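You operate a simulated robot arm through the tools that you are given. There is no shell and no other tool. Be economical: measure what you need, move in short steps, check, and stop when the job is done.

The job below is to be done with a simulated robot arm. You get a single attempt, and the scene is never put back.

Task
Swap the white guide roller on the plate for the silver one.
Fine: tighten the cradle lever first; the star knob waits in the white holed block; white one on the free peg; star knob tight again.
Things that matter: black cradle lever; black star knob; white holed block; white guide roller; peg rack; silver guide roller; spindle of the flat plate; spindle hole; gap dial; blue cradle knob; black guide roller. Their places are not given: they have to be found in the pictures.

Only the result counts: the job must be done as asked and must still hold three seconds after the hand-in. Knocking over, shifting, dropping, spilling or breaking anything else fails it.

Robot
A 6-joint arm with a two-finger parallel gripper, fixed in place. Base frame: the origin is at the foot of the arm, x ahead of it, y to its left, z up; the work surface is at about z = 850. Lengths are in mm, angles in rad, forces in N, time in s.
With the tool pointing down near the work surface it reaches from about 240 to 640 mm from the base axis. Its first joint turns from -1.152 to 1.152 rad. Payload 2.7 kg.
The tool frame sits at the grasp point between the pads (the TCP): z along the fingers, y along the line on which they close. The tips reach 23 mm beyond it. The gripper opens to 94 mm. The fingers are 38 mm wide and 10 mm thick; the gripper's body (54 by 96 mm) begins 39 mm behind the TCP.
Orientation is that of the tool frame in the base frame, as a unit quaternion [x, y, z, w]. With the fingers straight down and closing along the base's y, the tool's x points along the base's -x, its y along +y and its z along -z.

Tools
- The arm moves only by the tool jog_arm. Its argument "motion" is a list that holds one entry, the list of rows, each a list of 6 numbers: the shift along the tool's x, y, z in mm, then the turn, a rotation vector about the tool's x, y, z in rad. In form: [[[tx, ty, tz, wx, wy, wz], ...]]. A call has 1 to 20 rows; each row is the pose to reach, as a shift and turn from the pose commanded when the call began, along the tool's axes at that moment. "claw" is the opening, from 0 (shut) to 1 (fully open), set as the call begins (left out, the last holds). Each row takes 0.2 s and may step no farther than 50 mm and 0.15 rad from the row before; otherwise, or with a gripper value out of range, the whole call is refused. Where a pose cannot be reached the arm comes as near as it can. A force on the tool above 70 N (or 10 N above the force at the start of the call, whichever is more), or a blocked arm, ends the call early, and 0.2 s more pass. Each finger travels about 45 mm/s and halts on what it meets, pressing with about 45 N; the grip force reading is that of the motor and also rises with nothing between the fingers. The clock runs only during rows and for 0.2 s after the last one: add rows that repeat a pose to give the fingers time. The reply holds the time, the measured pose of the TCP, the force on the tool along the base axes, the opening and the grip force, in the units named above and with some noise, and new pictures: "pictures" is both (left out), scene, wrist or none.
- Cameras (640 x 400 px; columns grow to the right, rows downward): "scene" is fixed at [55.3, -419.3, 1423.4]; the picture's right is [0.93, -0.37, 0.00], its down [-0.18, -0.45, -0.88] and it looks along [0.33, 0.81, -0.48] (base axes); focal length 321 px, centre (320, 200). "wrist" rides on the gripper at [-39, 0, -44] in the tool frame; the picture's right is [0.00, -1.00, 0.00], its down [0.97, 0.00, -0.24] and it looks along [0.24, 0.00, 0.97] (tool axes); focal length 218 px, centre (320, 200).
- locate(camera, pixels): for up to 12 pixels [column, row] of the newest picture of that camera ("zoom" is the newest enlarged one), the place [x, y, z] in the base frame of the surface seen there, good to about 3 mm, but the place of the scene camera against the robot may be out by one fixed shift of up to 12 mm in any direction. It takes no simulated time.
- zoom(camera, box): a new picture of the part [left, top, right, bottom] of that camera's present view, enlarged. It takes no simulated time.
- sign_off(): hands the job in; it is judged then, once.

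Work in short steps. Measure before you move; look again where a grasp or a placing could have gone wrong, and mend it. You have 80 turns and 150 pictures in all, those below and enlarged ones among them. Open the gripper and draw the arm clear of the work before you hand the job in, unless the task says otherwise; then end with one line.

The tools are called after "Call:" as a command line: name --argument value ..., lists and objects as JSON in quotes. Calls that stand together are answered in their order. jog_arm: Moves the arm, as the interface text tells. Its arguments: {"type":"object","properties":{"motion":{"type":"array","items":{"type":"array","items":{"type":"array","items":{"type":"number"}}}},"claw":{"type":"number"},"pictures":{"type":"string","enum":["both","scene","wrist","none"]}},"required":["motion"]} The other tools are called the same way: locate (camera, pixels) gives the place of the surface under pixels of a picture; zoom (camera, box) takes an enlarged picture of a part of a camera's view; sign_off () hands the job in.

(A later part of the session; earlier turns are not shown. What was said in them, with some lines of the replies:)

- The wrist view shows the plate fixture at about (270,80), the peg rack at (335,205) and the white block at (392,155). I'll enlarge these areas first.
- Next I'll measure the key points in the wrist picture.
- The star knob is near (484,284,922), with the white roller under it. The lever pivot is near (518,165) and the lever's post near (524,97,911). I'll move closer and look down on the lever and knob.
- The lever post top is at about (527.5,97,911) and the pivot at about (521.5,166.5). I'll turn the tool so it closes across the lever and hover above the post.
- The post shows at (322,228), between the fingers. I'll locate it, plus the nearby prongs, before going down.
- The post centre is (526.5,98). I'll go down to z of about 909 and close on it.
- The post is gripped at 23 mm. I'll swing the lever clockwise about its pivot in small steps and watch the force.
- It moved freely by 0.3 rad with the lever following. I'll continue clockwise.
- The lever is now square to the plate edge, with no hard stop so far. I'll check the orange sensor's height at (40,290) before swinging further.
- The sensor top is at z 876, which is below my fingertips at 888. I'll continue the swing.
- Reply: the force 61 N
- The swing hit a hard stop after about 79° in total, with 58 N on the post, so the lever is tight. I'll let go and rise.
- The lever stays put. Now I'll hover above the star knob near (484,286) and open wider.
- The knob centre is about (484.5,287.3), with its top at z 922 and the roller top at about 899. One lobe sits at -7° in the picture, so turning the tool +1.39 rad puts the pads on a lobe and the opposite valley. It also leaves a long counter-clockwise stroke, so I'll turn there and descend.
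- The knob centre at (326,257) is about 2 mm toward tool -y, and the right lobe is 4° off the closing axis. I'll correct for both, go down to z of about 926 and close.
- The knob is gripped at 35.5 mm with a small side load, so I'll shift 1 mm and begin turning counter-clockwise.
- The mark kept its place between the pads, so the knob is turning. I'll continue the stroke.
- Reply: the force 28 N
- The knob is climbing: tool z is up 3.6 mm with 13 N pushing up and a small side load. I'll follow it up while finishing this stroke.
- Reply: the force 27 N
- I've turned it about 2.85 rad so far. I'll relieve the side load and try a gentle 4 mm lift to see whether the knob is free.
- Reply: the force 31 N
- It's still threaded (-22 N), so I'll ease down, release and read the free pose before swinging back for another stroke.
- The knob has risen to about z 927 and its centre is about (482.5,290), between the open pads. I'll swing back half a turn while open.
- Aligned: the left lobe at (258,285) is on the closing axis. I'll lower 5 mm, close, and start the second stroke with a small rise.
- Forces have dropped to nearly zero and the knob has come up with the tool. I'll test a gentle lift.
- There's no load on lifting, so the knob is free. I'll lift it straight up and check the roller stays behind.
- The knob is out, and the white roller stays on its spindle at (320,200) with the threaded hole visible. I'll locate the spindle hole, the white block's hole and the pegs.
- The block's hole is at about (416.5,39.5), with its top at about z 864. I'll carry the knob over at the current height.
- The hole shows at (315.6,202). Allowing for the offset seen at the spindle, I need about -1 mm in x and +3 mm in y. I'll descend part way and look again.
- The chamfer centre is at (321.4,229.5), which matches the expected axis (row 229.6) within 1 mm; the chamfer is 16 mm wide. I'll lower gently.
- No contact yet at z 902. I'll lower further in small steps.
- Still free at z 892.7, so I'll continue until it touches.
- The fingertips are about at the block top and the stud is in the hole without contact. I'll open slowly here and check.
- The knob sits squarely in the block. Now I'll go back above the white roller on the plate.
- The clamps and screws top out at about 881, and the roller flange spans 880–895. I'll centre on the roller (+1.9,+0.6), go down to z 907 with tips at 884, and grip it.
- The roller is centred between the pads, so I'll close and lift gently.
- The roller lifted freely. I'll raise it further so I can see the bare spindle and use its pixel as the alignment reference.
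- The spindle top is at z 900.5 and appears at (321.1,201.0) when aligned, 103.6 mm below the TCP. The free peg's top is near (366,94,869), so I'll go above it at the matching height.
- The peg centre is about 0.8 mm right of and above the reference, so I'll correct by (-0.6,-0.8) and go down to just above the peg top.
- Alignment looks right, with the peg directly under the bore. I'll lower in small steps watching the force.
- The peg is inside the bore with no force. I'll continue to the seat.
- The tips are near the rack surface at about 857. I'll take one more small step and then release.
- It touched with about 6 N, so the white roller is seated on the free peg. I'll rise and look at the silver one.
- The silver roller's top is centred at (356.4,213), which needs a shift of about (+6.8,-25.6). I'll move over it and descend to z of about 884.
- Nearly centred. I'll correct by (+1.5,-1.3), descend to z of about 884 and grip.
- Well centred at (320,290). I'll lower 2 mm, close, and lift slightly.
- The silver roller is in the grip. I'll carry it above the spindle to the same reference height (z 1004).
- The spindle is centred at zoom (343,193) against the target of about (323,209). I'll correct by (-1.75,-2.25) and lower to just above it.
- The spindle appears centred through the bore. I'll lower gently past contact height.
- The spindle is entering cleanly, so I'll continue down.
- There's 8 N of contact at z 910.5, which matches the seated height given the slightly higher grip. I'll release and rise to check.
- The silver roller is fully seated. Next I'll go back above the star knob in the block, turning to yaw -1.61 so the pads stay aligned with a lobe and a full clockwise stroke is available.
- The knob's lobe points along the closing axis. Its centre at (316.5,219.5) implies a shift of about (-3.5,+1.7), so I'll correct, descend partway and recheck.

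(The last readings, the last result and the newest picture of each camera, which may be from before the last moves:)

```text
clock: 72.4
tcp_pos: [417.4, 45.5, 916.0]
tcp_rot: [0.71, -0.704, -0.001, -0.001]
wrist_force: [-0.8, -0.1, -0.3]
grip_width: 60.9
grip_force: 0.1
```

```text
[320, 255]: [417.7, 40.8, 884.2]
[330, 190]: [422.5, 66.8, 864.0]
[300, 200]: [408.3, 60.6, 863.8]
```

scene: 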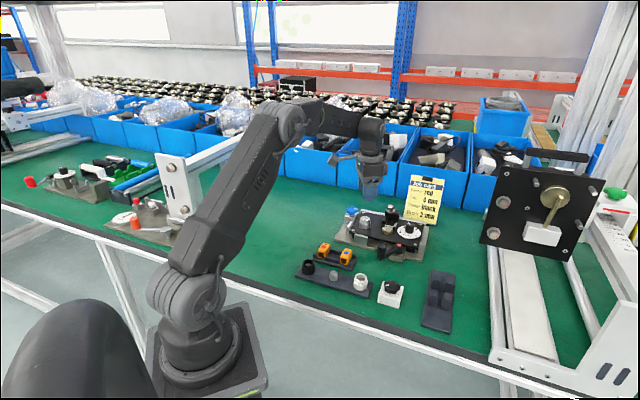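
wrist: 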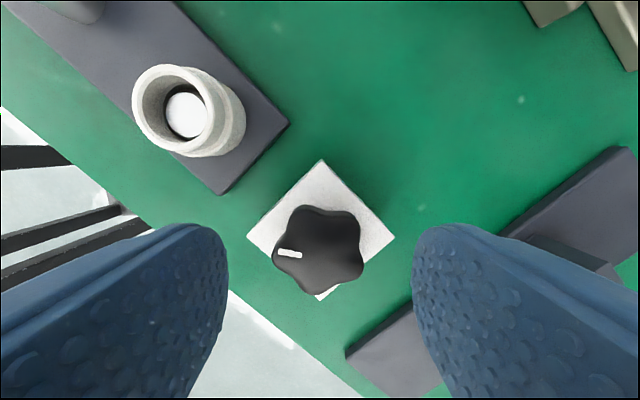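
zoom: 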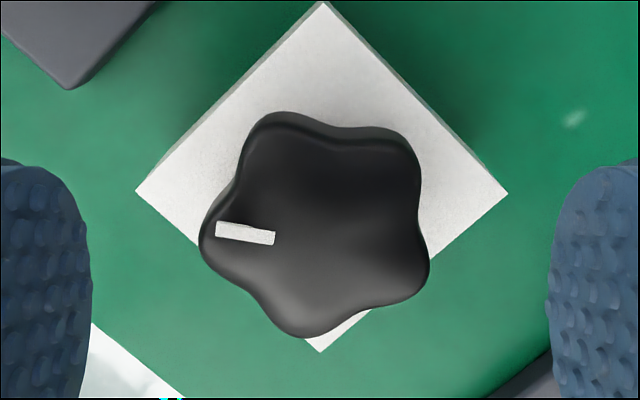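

Centred now. The left lobe is 8.5° off the closing axis, so I'll turn -0.148, shift 0.6 mm, descend to z of about 890 and close.

Call:
jog_arm --motion '[[[0, -0.6, 10, 0, 0, -0.148], [0, -0.6, 20, 0, 0, -0.148], [0, -0.6, 25.5, 0, 0, -0.148], [0, -0.6, 25.5, 0, 0, -0.148]]]' --pictures "wrist"

Call:
jog_arm --motion '[[[0, 0, 0, 0, 0, 0], [0, 0, 0, 0, 0, 0], [0, 0, 0, 0, 0, 0], [0, 0, 0, 0, 0, 0]]]' --claw 0 --pictures "wrist"

```text
clock: 73.4
tcp_pos: [418.4, 45.0, 891.1]
tcp_rot: [0.76, -0.65, 0.0, 0.0]
wrist_force: [0.6, -0.1, 0.6]
grip_width: 61.0
grip_force: 0.1
```

wrist: 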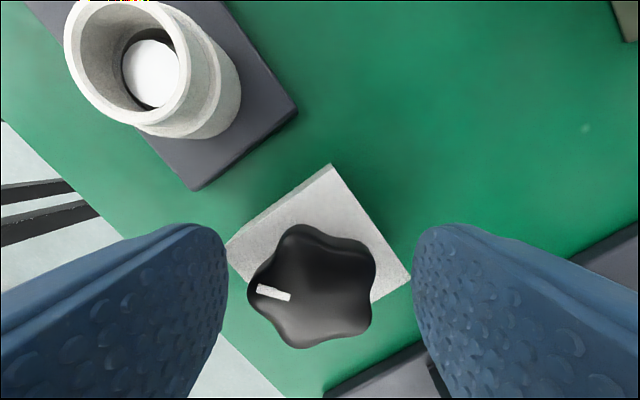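

```text
clock: 74.4
tcp_pos: [418.9, 45.2, 891.9]
tcp_rot: [0.76, -0.65, 0.0, 0.0]
wrist_force: [0.0, 0.2, -0.4]
grip_width: 35.3
grip_force: 44.9
```

wrist: 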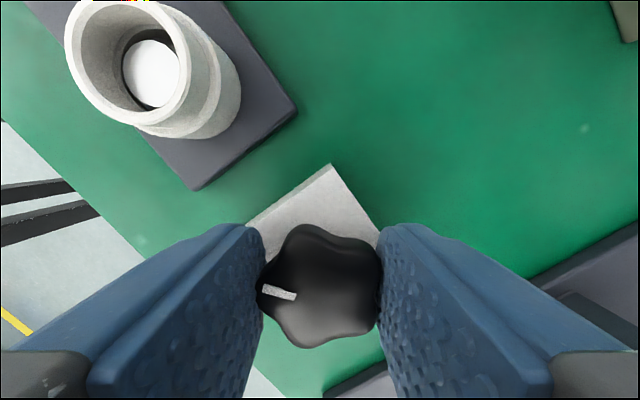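

Gripped. I'll lift straight up to see the block's hole as an alignment reference.

Call:
jog_arm --motion '[[[0, 0, -5, 0, 0, 0], [0, 0, -15, 0, 0, 0], [0, 0, -45, 0, 0, 0], [0, 0, -83, 0, 0, 0], [0, 0, -83, 0, 0, 0]]]' --pictures "wrist"

Call:
zoom --camera "wrist" --box '[270, 160, 370, 240]'

```text
clock: 75.6
tcp_pos: [418.1, 44.7, 975.8]
tcp_rot: [0.76, -0.65, 0.0, 0.001]
wrist_force: [-0.1, 0.1, -1.3]
grip_width: 35.2
grip_force: 45.1
```

wrist: 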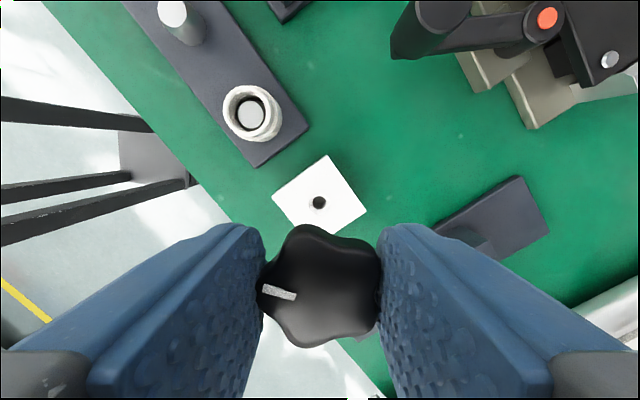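

```text
5.00 times, centred on (320, 200) of wrist
```

zoom: 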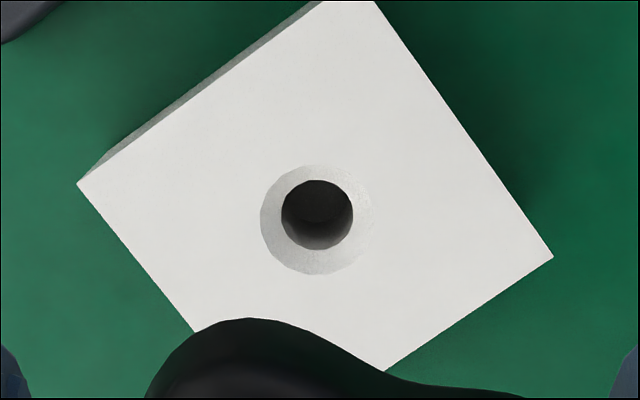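

The hole reference is at (319.5,204), 112 mm below the TCP. I'll carry the knob above the spindle at the same relative height (z 1012).

Call:
jog_arm --motion '[[[0, 0, -36.5, 0, 0, 0], [-38.7, -16.8, -36.5, 0, 0, 0], [-77.3, -33.6, -36.5, 0, 0, 0], [-116, -50.4, -36.5, 0, 0, 0], [-154.7, -67.2, -36.5, 0, 0, 0], [-193.3, -84, -36.5, 0, 0, 0], [-232, -100.8, -36.5, 0, 0, 0], [-232, -100.8, -36.5, 0, 0, 0]]]' --pictures "wrist"

Call:
zoom --camera "wrist" --box '[270, 160, 370, 240]'

```text
clock: 77.4
tcp_pos: [480.2, 289.7, 1008.9]
tcp_rot: [0.759, -0.651, -0.001, -0.001]
wrist_force: [-0.2, -0.3, -1.0]
grip_width: 35.1
grip_force: 44.9
```

wrist: 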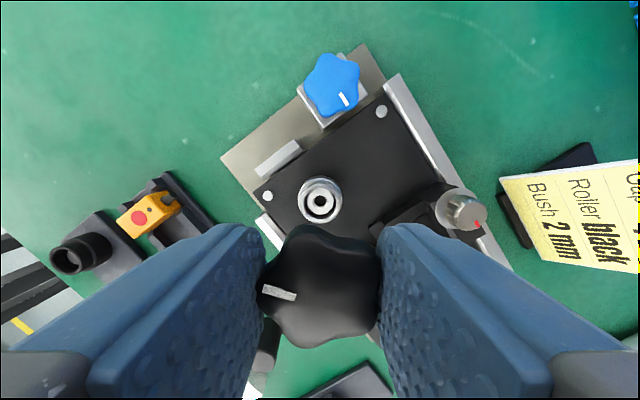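

```text
5.00 times, centred on (320, 200) of wrist
```

zoom: 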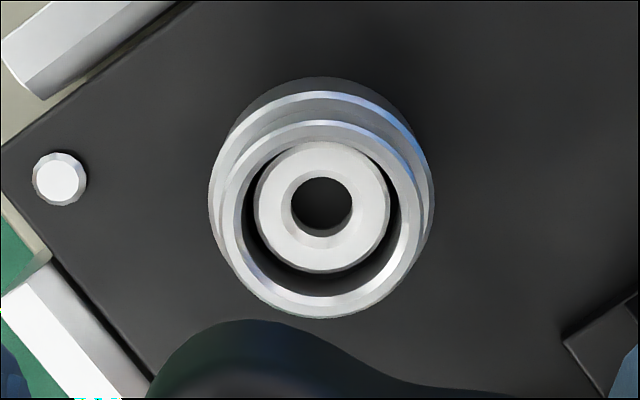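

The spindle is at (320.4,201.4) against the desired row of about 203, so I'll apply (-1.0,-0.3) and descend to z of about 948.

Call:
jog_arm --motion '[[[-1, -0.3, 20, 0, 0, 0], [-1, -0.3, 45, 0, 0, 0], [-1, -0.3, 62, 0, 0, 0], [-1, -0.3, 62, 0, 0, 0]]]' --pictures "both"

Call:
zoom --camera "scene" --box '[340, 190, 400, 240]'

Call:
zoom --camera "wrist" --box '[260, 180, 380, 260]'

```text
clock: 78.4
tcp_pos: [481.2, 290.8, 947.9]
tcp_rot: [0.76, -0.65, 0.0, 0.001]
wrist_force: [-0.6, 0.2, -0.3]
grip_width: 35.1
grip_force: 45.6
```

scene: 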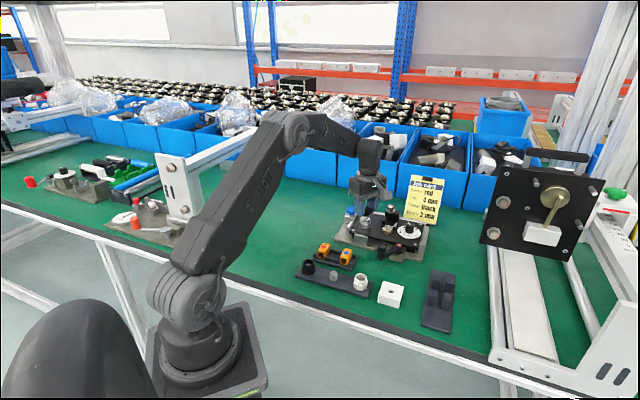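
wrist: 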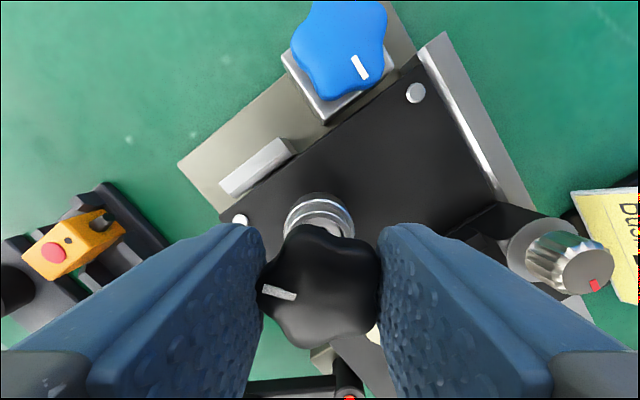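

```text
8.00 times, centred on (370, 215) of scene
```

zoom: 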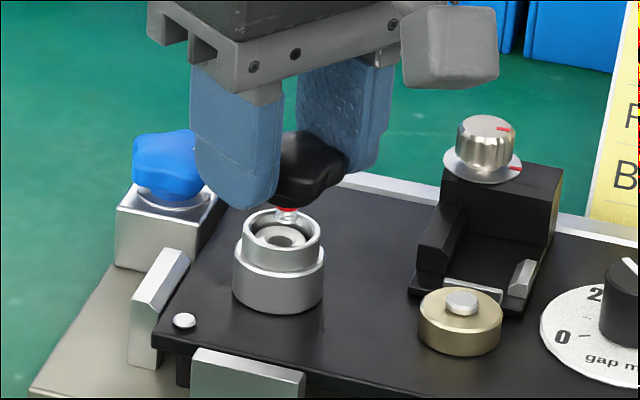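

```text
5.00 times, centred on (320, 220) of wrist
```

zoom: 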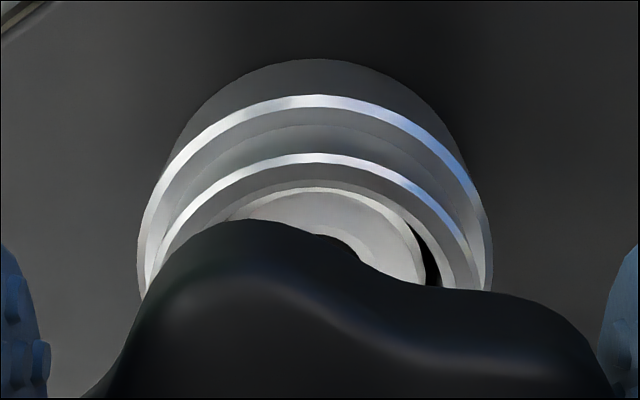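

The scene zoom shows the stud with a red ring just above the bore. I'll zoom closer to check alignment.

Call:
zoom --camera "scene" --box '[366, 206, 384, 222]'

```text
16.00 times, centred on (375, 214) of scene
```

zoom: 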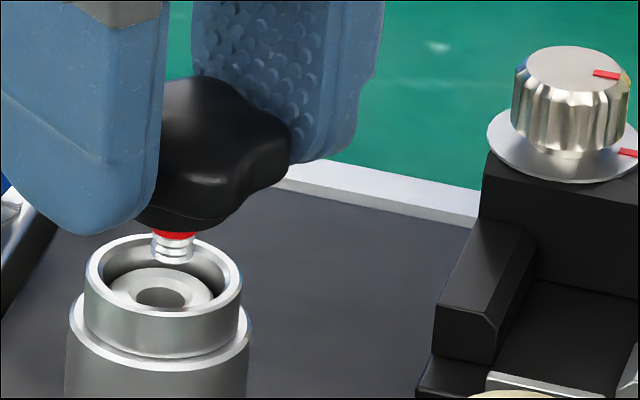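

Call:
locate --camera "zoom" --pixels '[[174, 243], [170, 250], [178, 250], [174, 257], [122, 293], [202, 293], [150, 272], [150, 308], [90, 260], [240, 262]]'

```text
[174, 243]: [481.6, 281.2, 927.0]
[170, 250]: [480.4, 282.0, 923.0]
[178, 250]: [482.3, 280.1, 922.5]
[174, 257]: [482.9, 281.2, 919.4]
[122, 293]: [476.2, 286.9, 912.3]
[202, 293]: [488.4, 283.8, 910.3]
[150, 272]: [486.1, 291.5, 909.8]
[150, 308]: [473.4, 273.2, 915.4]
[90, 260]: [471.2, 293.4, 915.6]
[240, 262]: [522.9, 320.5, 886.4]
```

The stud axis is about 1.2 mm off along the scene's right, which also fits the lobe/valley grip offset. I'll correct by (-0.6,+1.2) and lower gently.

Call:
jog_arm --motion '[[[-0.6, 1.2, 0, 0, 0, 0], [-0.6, 1.2, 3, 0, 0, 0], [-0.6, 1.2, 5, 0, 0, 0], [-0.6, 1.2, 5, 0, 0, 0]]]' --pictures "scene"

Call:
zoom --camera "scene" --box '[366, 206, 384, 222]'

```text
clock: 79.4
tcp_pos: [480.7, 291.2, 942.2]
tcp_rot: [0.76, -0.65, 0.0, 0.0]
wrist_force: [-0.3, 0.5, -0.3]
grip_width: 35.2
grip_force: 45.0
```

scene: 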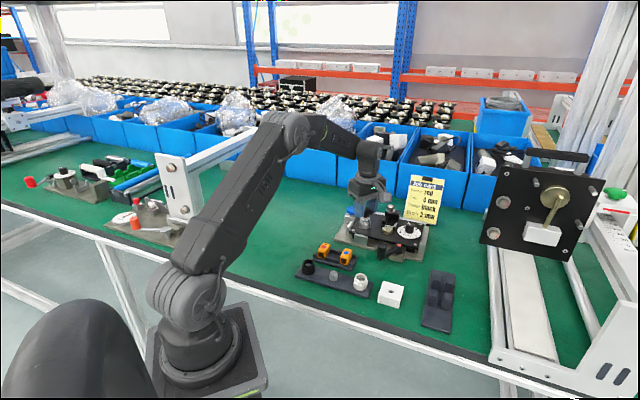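

```text
16.00 times, centred on (375, 214) of scene
```

zoom: 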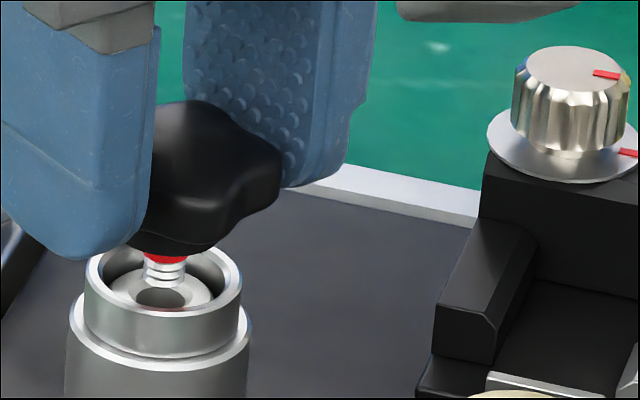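

The stud is now directly above the bore. I'll lower in 1–1.5 mm steps.

Call:
jog_arm --motion '[[[0, 0, 1.5, 0, 0, 0], [0, 0, 3, 0, 0, 0], [0, 0, 3, 0, 0, 0]]]' --pictures "scene"

Call:
zoom --camera "scene" --box '[366, 206, 384, 222]'

```text
clock: 80.2
tcp_pos: [480.3, 290.0, 939.5]
tcp_rot: [0.76, -0.65, 0.0, 0.0]
wrist_force: [0.6, 0.4, -0.8]
grip_width: 35.3
grip_force: 45.2
```

scene: 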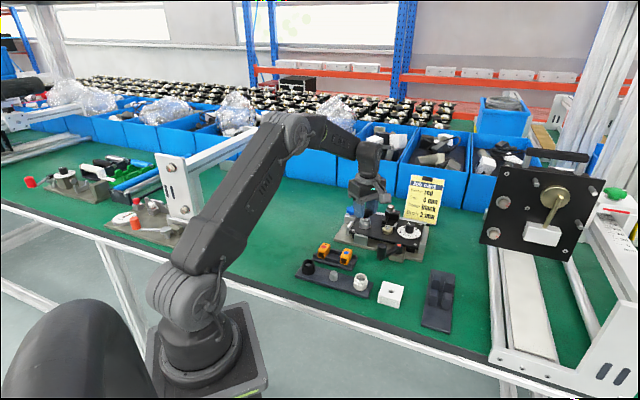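

```text
16.00 times, centred on (375, 214) of scene
```

zoom: 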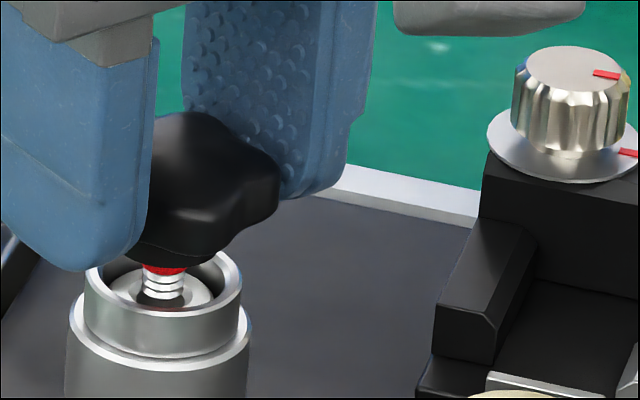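

Call:
jog_arm --motion '[[[0, 0, 1, 0, 0, 0], [0, 0, 2, 0, 0, 0], [0, 0, 3, 0, 0, 0], [0, 0, 3, 0, 0, 0]]]' --pictures "none"

Call:
jog_arm --motion '[[[0, 0, 1, 0, 0, 0], [0, 0, 2, 0, 0, 0], [0, 0, 2, 0, 0, 0]]]' --pictures "scene"

Call:
zoom --camera "scene" --box '[366, 206, 384, 222]'

```text
clock: 81.2
tcp_pos: [480.9, 290.9, 936.6]
tcp_rot: [0.76, -0.65, 0.0, 0.0]
wrist_force: [0.1, 0.4, 0.2]
grip_width: 35.1
grip_force: 45.1
```

```text
clock: 82.0
tcp_pos: [480.7, 290.7, 935.0]
tcp_rot: [0.76, -0.65, 0.0, 0.0]
wrist_force: [0.7, 1.3, 0.6]
grip_width: 35.2
grip_force: 45.2
```

scene: 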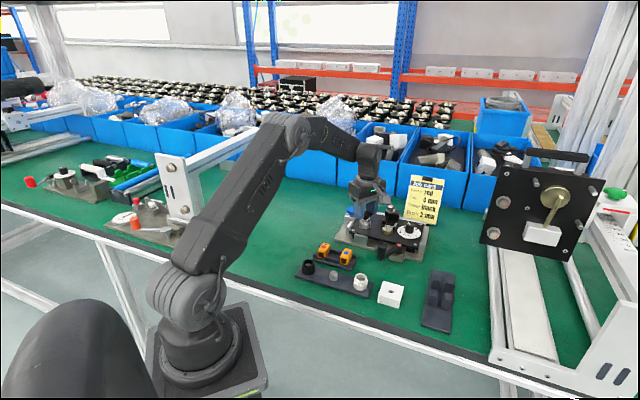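

```text
16.00 times, centred on (375, 214) of scene
```

zoom: 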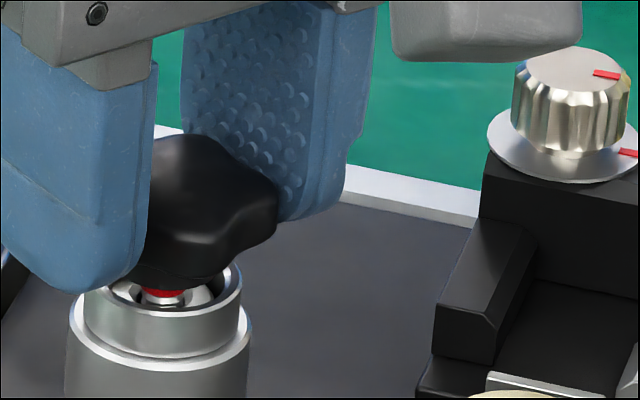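

It is entering cleanly with no force. I'll go down until the thread takes up.

Call:
jog_arm --motion '[[[0, 0, 1, 0, 0, 0], [0, 0, 2, 0, 0, 0], [0, 0, 2, 0, 0, 0]]]' --pictures "none"

Call:
jog_arm --motion '[[[0, 0, 1, 0, 0, 0], [0, 0, 2, 0, 0, 0], [0, 0, 2, 0, 0, 0]]]' --pictures "none"

```text
clock: 82.8
tcp_pos: [481.0, 292.3, 934.3]
tcp_rot: [0.76, -0.649, 0.0, -0.001]
wrist_force: [4.6, 9.4, -2.4]
grip_width: 35.4
grip_force: 45.3
```

```text
clock: 83.6
tcp_pos: [480.6, 292.1, 932.6]
tcp_rot: [0.76, -0.649, 0.001, -0.001]
wrist_force: [2.5, 13.6, 8.2]
grip_width: 35.1
grip_force: 45.2
```

There's thread contact (8 N) with a 13 N side load toward +y, so I'll shift 1 mm that way and start the clockwise turn, following it down.

Call:
jog_arm --motion '[[[-1.0, 0, 0, 0, 0, 0], [-1.2, -0.26, 0.3, 0, 0, 0.14], [-1.37, -0.53, 0.5, 0, 0, 0.28], [-1.5, -0.83, 0.7, 0, 0, 0.42], [-1.59, -1.14, 0.9, 0, 0, 0.56], [-1.63, -1.48, 1.1, 0, 0, 0.7], [-1.63, -1.8, 1.3, 0, 0, 0.84]]]' --pictures "wrist"

```text
clock: 85.2
tcp_pos: [483.7, 290.7, 931.8]
tcp_rot: [-0.427, 0.904, -0.001, 0.0]
wrist_force: [8.3, -6.0, 15.6]
grip_width: 35.0
grip_force: 45.0
```

wrist: 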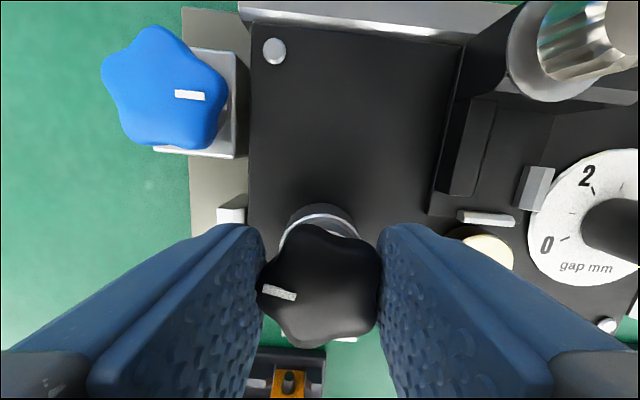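

It's turning with 15 N of downward preload. I'll continue the stroke.

Call:
jog_arm --motion '[[[-0.11, -0.96, 0.1, 0, 0, 0.15], [-0.19, -1.24, 0.2, 0, 0, 0.3], [-0.22, -1.53, 0.3, 0, 0, 0.45], [-0.21, -1.82, 0.5, 0, 0, 0.6], [-0.15, -2.1, 0.7, 0, 0, 0.75], [-0.06, -2.37, 0.9, 0, 0, 0.9], [0.07, -2.62, 1.1, 0, 0, 1.05], [0.24, -2.85, 1.3, 0, 0, 1.2], [0.45, -3.06, 1.5, 0, 0, 1.35], [0.68, -3.24, 1.7, 0, 0, 1.5]]]' --pictures "wrist"

```text
clock: 87.4
tcp_pos: [483.9, 287.3, 927.6]
tcp_rot: [0.304, 0.953, -0.003, -0.002]
wrist_force: [-9.3, -26.8, 12.7]
grip_width: 35.4
grip_force: 45.1
```

wrist: 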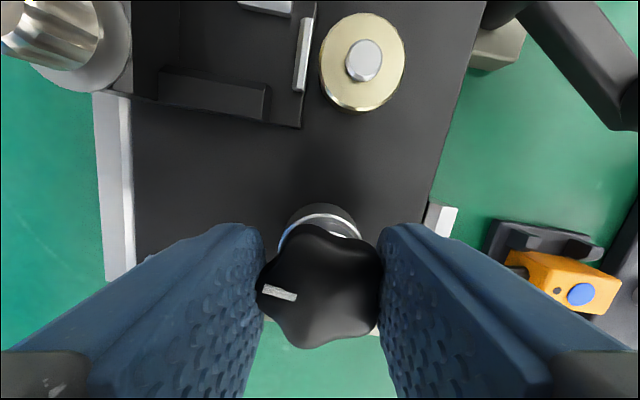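

The thread is engaged: z is down to 927.6. I'll relieve the side load and finish this stroke.

Call:
jog_arm --motion '[[[-0.4, -1.5, 0, 0, 0, 0], [-0.31, -1.78, 0.2, 0, 0, 0.14], [-0.18, -2.03, 0.4, 0, 0, 0.28], [-0.03, -2.28, 0.6, 0, 0, 0.42], [0.18, -2.48, 0.8, 0, 0, 0.56], [0.39, -2.67, 1.0, 0, 0, 0.7], [0.64, -2.82, 1.2, 0, 0, 0.84], [0.91, -2.94, 1.4, 0, 0, 0.98], [1.18, -3.02, 1.6, 0, 0, 1.12]]]' --pictures "wrist"

```text
clock: 89.4
tcp_pos: [481.6, 290.7, 926.2]
tcp_rot: [0.762, 0.647, 0.004, 0.0]
wrist_force: [1.8, 6.4, 0.9]
grip_width: 35.3
grip_force: 45.2
```

wrist: 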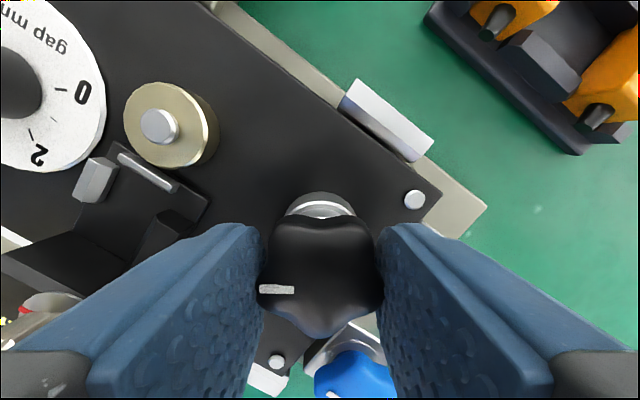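

The mark shows the knob lagging about 15° relative to the pads, so it is getting stiff. I'll release, swing back 87° to re-align on the lobes, and regrip for a final tightening stroke.

Call:
jog_arm --motion '[[[0, 0, 0, 0, 0, 0], [0, 0, 0, 0, 0, 0], [0, 0, 0, 0, 0, 0], [0, 0, 0, 0, 0, -0.14], [0, 0, 0, 0, 0, -0.28], [0, 0, 0, 0, 0, -0.42], [0, 0, 0, 0, 0, -0.56], [0, 0, 0, 0, 0, -0.7], [0, 0, 0, 0, 0, -0.84], [0, 0, 0, 0, 0, -0.98], [0, 0, 0, 0, 0, -1.12], [0, 0, 0, 0, 0, -1.26], [0, 0, 0, 0, 0, -1.4], [0, 0, 0, 0, 0, -1.52], [0, 0, 0, 0, 0, -1.52]]]' --claw 0.65 --pictures "wrist"

Call:
zoom --camera "wrist" --box '[230, 200, 410, 360]'

```text
clock: 92.6
tcp_pos: [481.6, 287.9, 927.3]
tcp_rot: [0.105, 0.994, -0.001, 0.0]
wrist_force: [-0.6, 0.6, -1.0]
grip_width: 61.4
grip_force: 0.0
```

wrist: 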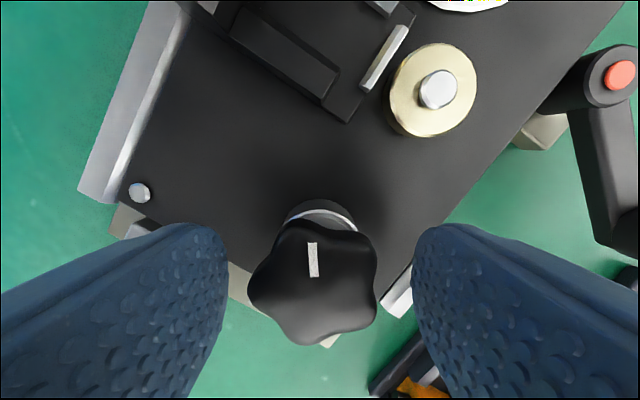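

```text
2.50 times, centred on (320, 280) of wrist
```

zoom: 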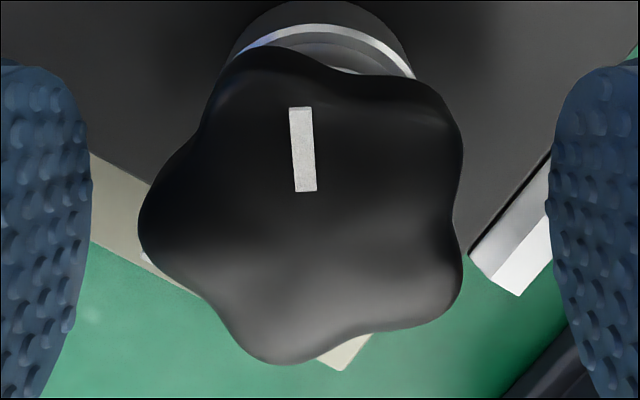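

The lobe is on the axis again. I'll offset (-1.5,+1.8) so the pads close without side-loading, then grip.

Call:
jog_arm --motion '[[[-1.5, 1.8, 0.5, 0, 0, 0], [-1.5, 1.8, 0.5, 0, 0, 0]]]' --pictures "none"

Call:
jog_arm --motion '[[[0, 0, 0, 0, 0, 0], [0, 0, 0, 0, 0, 0], [0, 0, 0, 0, 0, 0], [0, 0, 0, 0, 0, 0]]]' --claw 0 --pictures "none"

```text
clock: 93.2
tcp_pos: [483.3, 289.6, 928.1]
tcp_rot: [0.107, 0.994, 0.0, 0.001]
wrist_force: [-0.4, 0.6, 0.9]
grip_width: 61.0
grip_force: 0.1
```

```text
clock: 94.2
tcp_pos: [483.0, 288.2, 927.1]
tcp_rot: [0.106, 0.994, -0.001, 0.0]
wrist_force: [-3.1, -7.3, 0.4]
grip_width: 35.1
grip_force: 44.6
```

Clean grip. Now the tightening stroke.

Call:
jog_arm --motion '[[[-0.21, -0.01, 0.1, 0, 0, 0.14], [-0.41, -0.06, 0.2, 0, 0, 0.28], [-0.61, -0.13, 0.4, 0, 0, 0.42], [-0.8, -0.23, 0.6, 0, 0, 0.56], [-0.97, -0.35, 0.8, 0, 0, 0.7], [-1.12, -0.5, 1.0, 0, 0, 0.84], [-1.25, -0.66, 1.2, 0, 0, 0.98]]]' --pictures "wrist"

```text
clock: 95.8
tcp_pos: [483.0, 288.3, 927.2]
tcp_rot: [0.563, 0.827, -0.002, -0.002]
wrist_force: [-27.6, -22.0, 25.9]
grip_width: 35.5
grip_force: 45.5
```

wrist: 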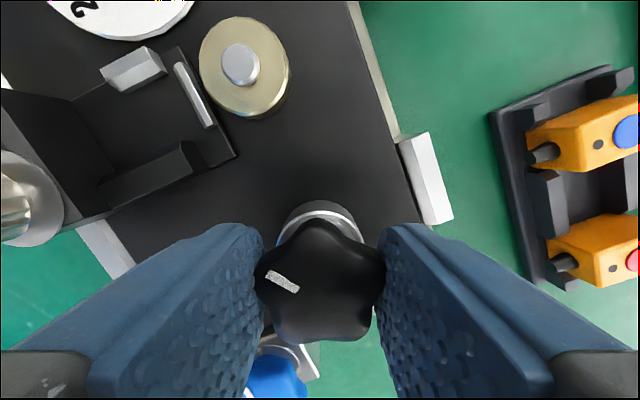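

The mark's world angle barely changed (81° to 79.5°), so the knob resists and the pads slipped over the lobes. I'll release, rise and check whether it is fully seated on the roller.

Call:
jog_arm --motion '[[[0, 0, -1, 0, 0, 0], [0, 0, -1, 0, 0, 0], [0, 0, -1, 0, 0, 0], [0, 0, -30, 0, 0, 0], [0, 0, -65, 0, 0, 0], [0, 0, -65, 0, 0, 0]]]' --claw 0.65 --pictures "both"

Call:
zoom --camera "scene" --box '[350, 206, 380, 232]'

Call:
zoom --camera "wrist" --box '[250, 170, 390, 280]'

Call:
locate --camera "wrist" --pixels '[[320, 225], [310, 225], [330, 225], [320, 215], [320, 235], [325, 230]]'

```text
clock: 97.2
tcp_pos: [483.1, 289.0, 990.0]
tcp_rot: [0.562, 0.827, 0.0, 0.0]
wrist_force: [0.5, 0.0, -0.4]
grip_width: 60.9
grip_force: 0.1
```

scene: 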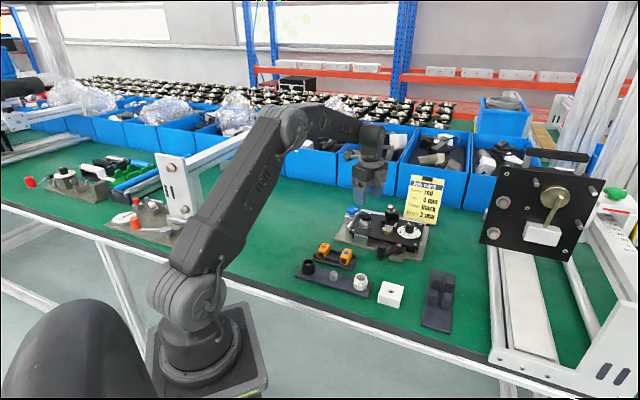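
wrist: 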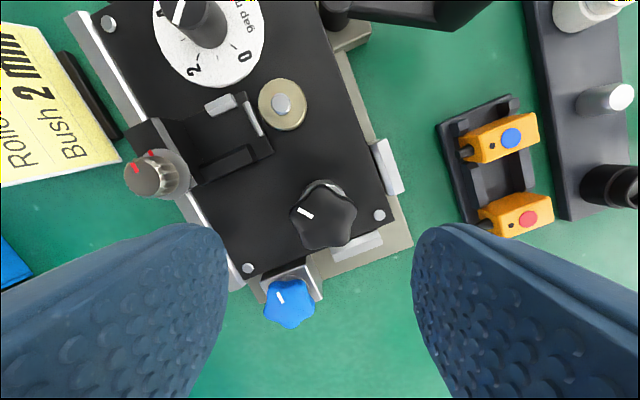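

```text
15.38 times, centred on (365, 219) of scene
```

zoom: 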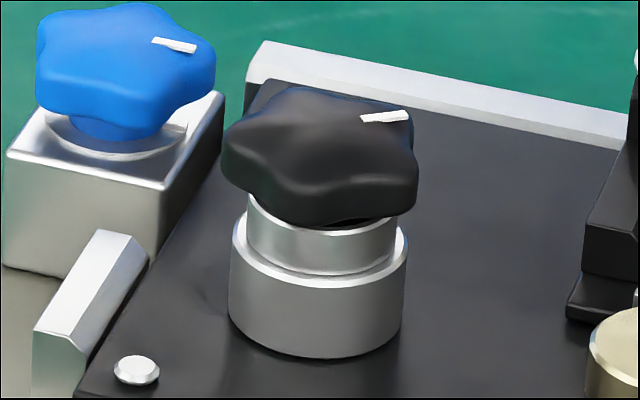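

```text
3.64 times, centred on (320, 225) of wrist
```

zoom: 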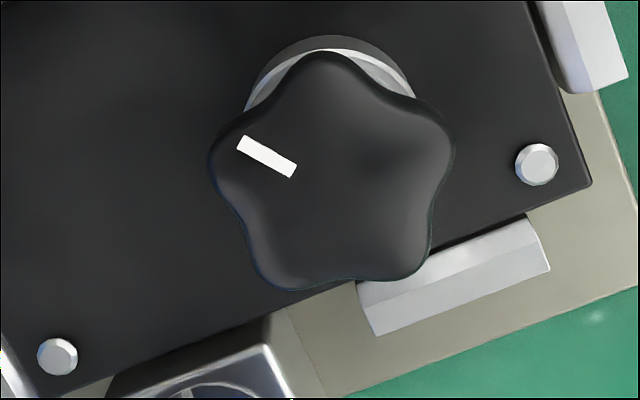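

```text
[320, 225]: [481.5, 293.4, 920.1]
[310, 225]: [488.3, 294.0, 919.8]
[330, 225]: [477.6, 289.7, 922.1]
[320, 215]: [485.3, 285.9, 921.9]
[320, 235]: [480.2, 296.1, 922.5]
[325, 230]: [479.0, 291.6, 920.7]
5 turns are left
```

Five turns remain. The knob is seated with its top at z 921, as originally, and the red ring is hidden. I'll do one more aligned tightening stroke to confirm, turning the tool -1.065 rad to put a lobe on the axis, then gripping and turning clockwise.

Call:
jog_arm --motion '[[[-0.5, -0.85, 0, 0, 0, -0.135], [-0.5, -0.85, 0, 0, 0, -0.27], [-0.5, -0.85, 0, 0, 0, -0.405], [-0.5, -0.85, 0, 0, 0, -0.54], [-0.5, -0.85, 0, 0, 0, -0.675], [-0.5, -0.85, 0, 0, 0, -0.81], [-0.5, -0.85, 0, 0, 0, -0.94], [-0.5, -0.85, 0, 0, 0, -1.065], [-0.5, -0.85, 30, 0, 0, -1.065], [-0.5, -0.85, 55, 0, 0, -1.065], [-0.5, -0.85, 63, 0, 0, -1.065], [-0.5, -0.85, 63, 0, 0, -1.065]]]' --pictures "wrist"

Call:
jog_arm --motion '[[[0, 0, 0, 0, 0, 0], [0, 0, 0, 0, 0, 0], [0, 0, 0, 0, 0, 0], [0, 0, 0, 0, 0, 0]]]' --claw 0 --pictures "wrist"

Call:
jog_arm --motion '[[[-0.15, 0, 0, 0, 0, 0.1], [-0.3, -0.03, 0, 0, 0, 0.2], [-0.44, -0.07, 0, 0, 0, 0.3], [-0.58, -0.12, 0.2, 0, 0, 0.4], [-0.72, -0.18, 0.3, 0, 0, 0.5]]]' --pictures "wrist"

```text
clock: 99.8
tcp_pos: [483.2, 288.4, 927.6]
tcp_rot: [0.064, 0.998, 0.0, 0.0]
wrist_force: [-0.3, 0.0, -0.2]
grip_width: 61.0
grip_force: 0.1
```

wrist: 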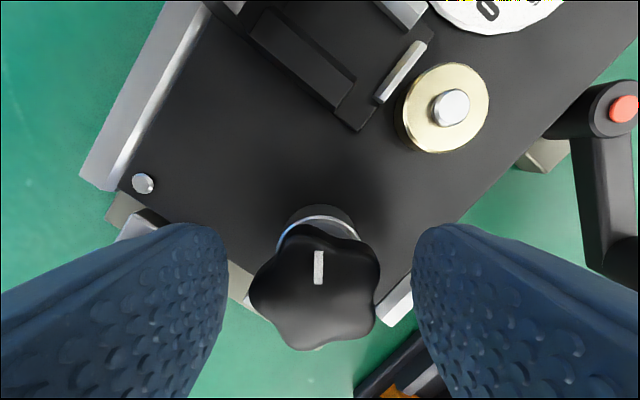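

```text
clock: 100.8
tcp_pos: [483.7, 287.8, 927.3]
tcp_rot: [0.064, 0.998, 0.001, 0.0]
wrist_force: [2.0, 6.2, -0.9]
grip_width: 35.2
grip_force: 44.8
```

wrist: 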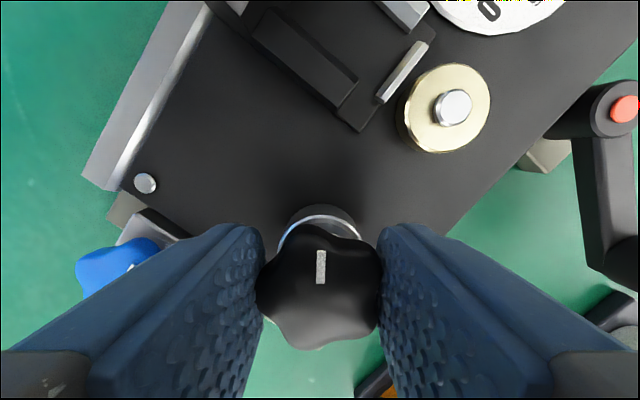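

```text
clock: 102.0
tcp_pos: [485.3, 284.9, 927.2]
tcp_rot: [0.31, 0.951, -0.001, 0.001]
wrist_force: [2.2, -4.8, 2.7]
grip_width: 35.4
grip_force: 44.9
4 turns are left
```

wrist: 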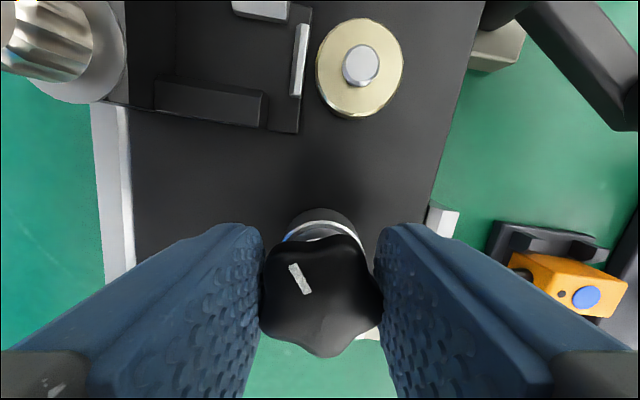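

The knob again did not turn while the pads slipped around it (mark stays at about 85° in the world), so it is at its tight stop. I'll release, rise clear and check once.

Call:
jog_arm --motion '[[[0, 0, 0, 0, 0, 0], [0, 0, 0, 0, 0, 0], [0, 0, 0, 0, 0, 0], [0, 0, -30, 0, 0, 0], [0, 0, -70, 0, 0, 0], [0, 0, -115, 0, 0, 0], [0, 0, -160, 0, 0, 0], [0, 0, -160, 0, 0, 0]]]' --claw 0.8 --pictures "both"

Call:
zoom --camera "scene" --box '[290, 190, 440, 310]'

```text
clock: 103.8
tcp_pos: [485.0, 288.6, 1087.5]
tcp_rot: [0.309, 0.951, -0.001, 0.001]
wrist_force: [-0.2, 0.7, 0.2]
grip_width: 75.2
grip_force: 0.1
```

scene: 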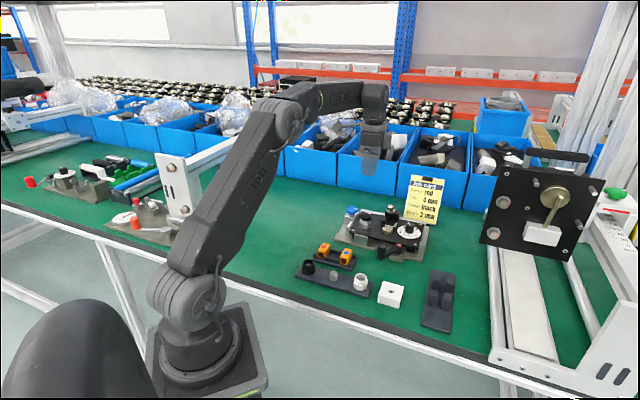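
wrist: 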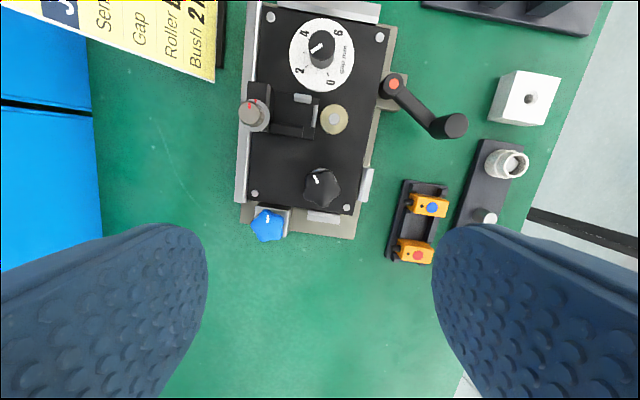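

```text
3.33 times, centred on (365, 250) of scene
3 turns are left
```

zoom: 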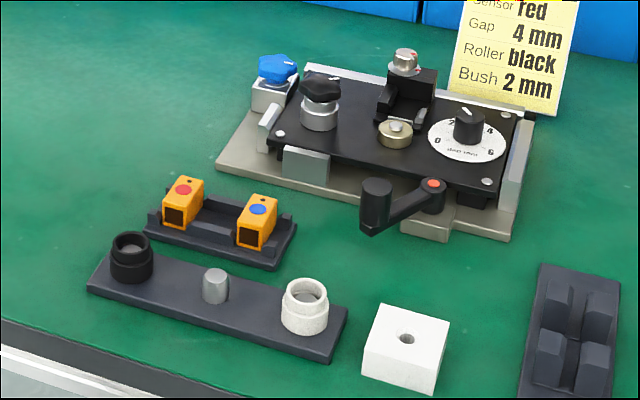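

The pictures show the silver roller on the plate under the star knob, the white roller on the previously free peg and the lever still at its stop. The other parts look undisturbed and the arm is clear, so I'm handing in.

Call:
sign_off

```text
The job is handed in.
```

The silver guide roller is on the plate's spindle in place of the white one, which is now on the rack's free peg. I tightened the cradle lever to its stop first, and turned the star knob back in until the gripper slipped on it. It stopped about 40° short of its original mark, so I judged it tight from that slip and its unchanged height.
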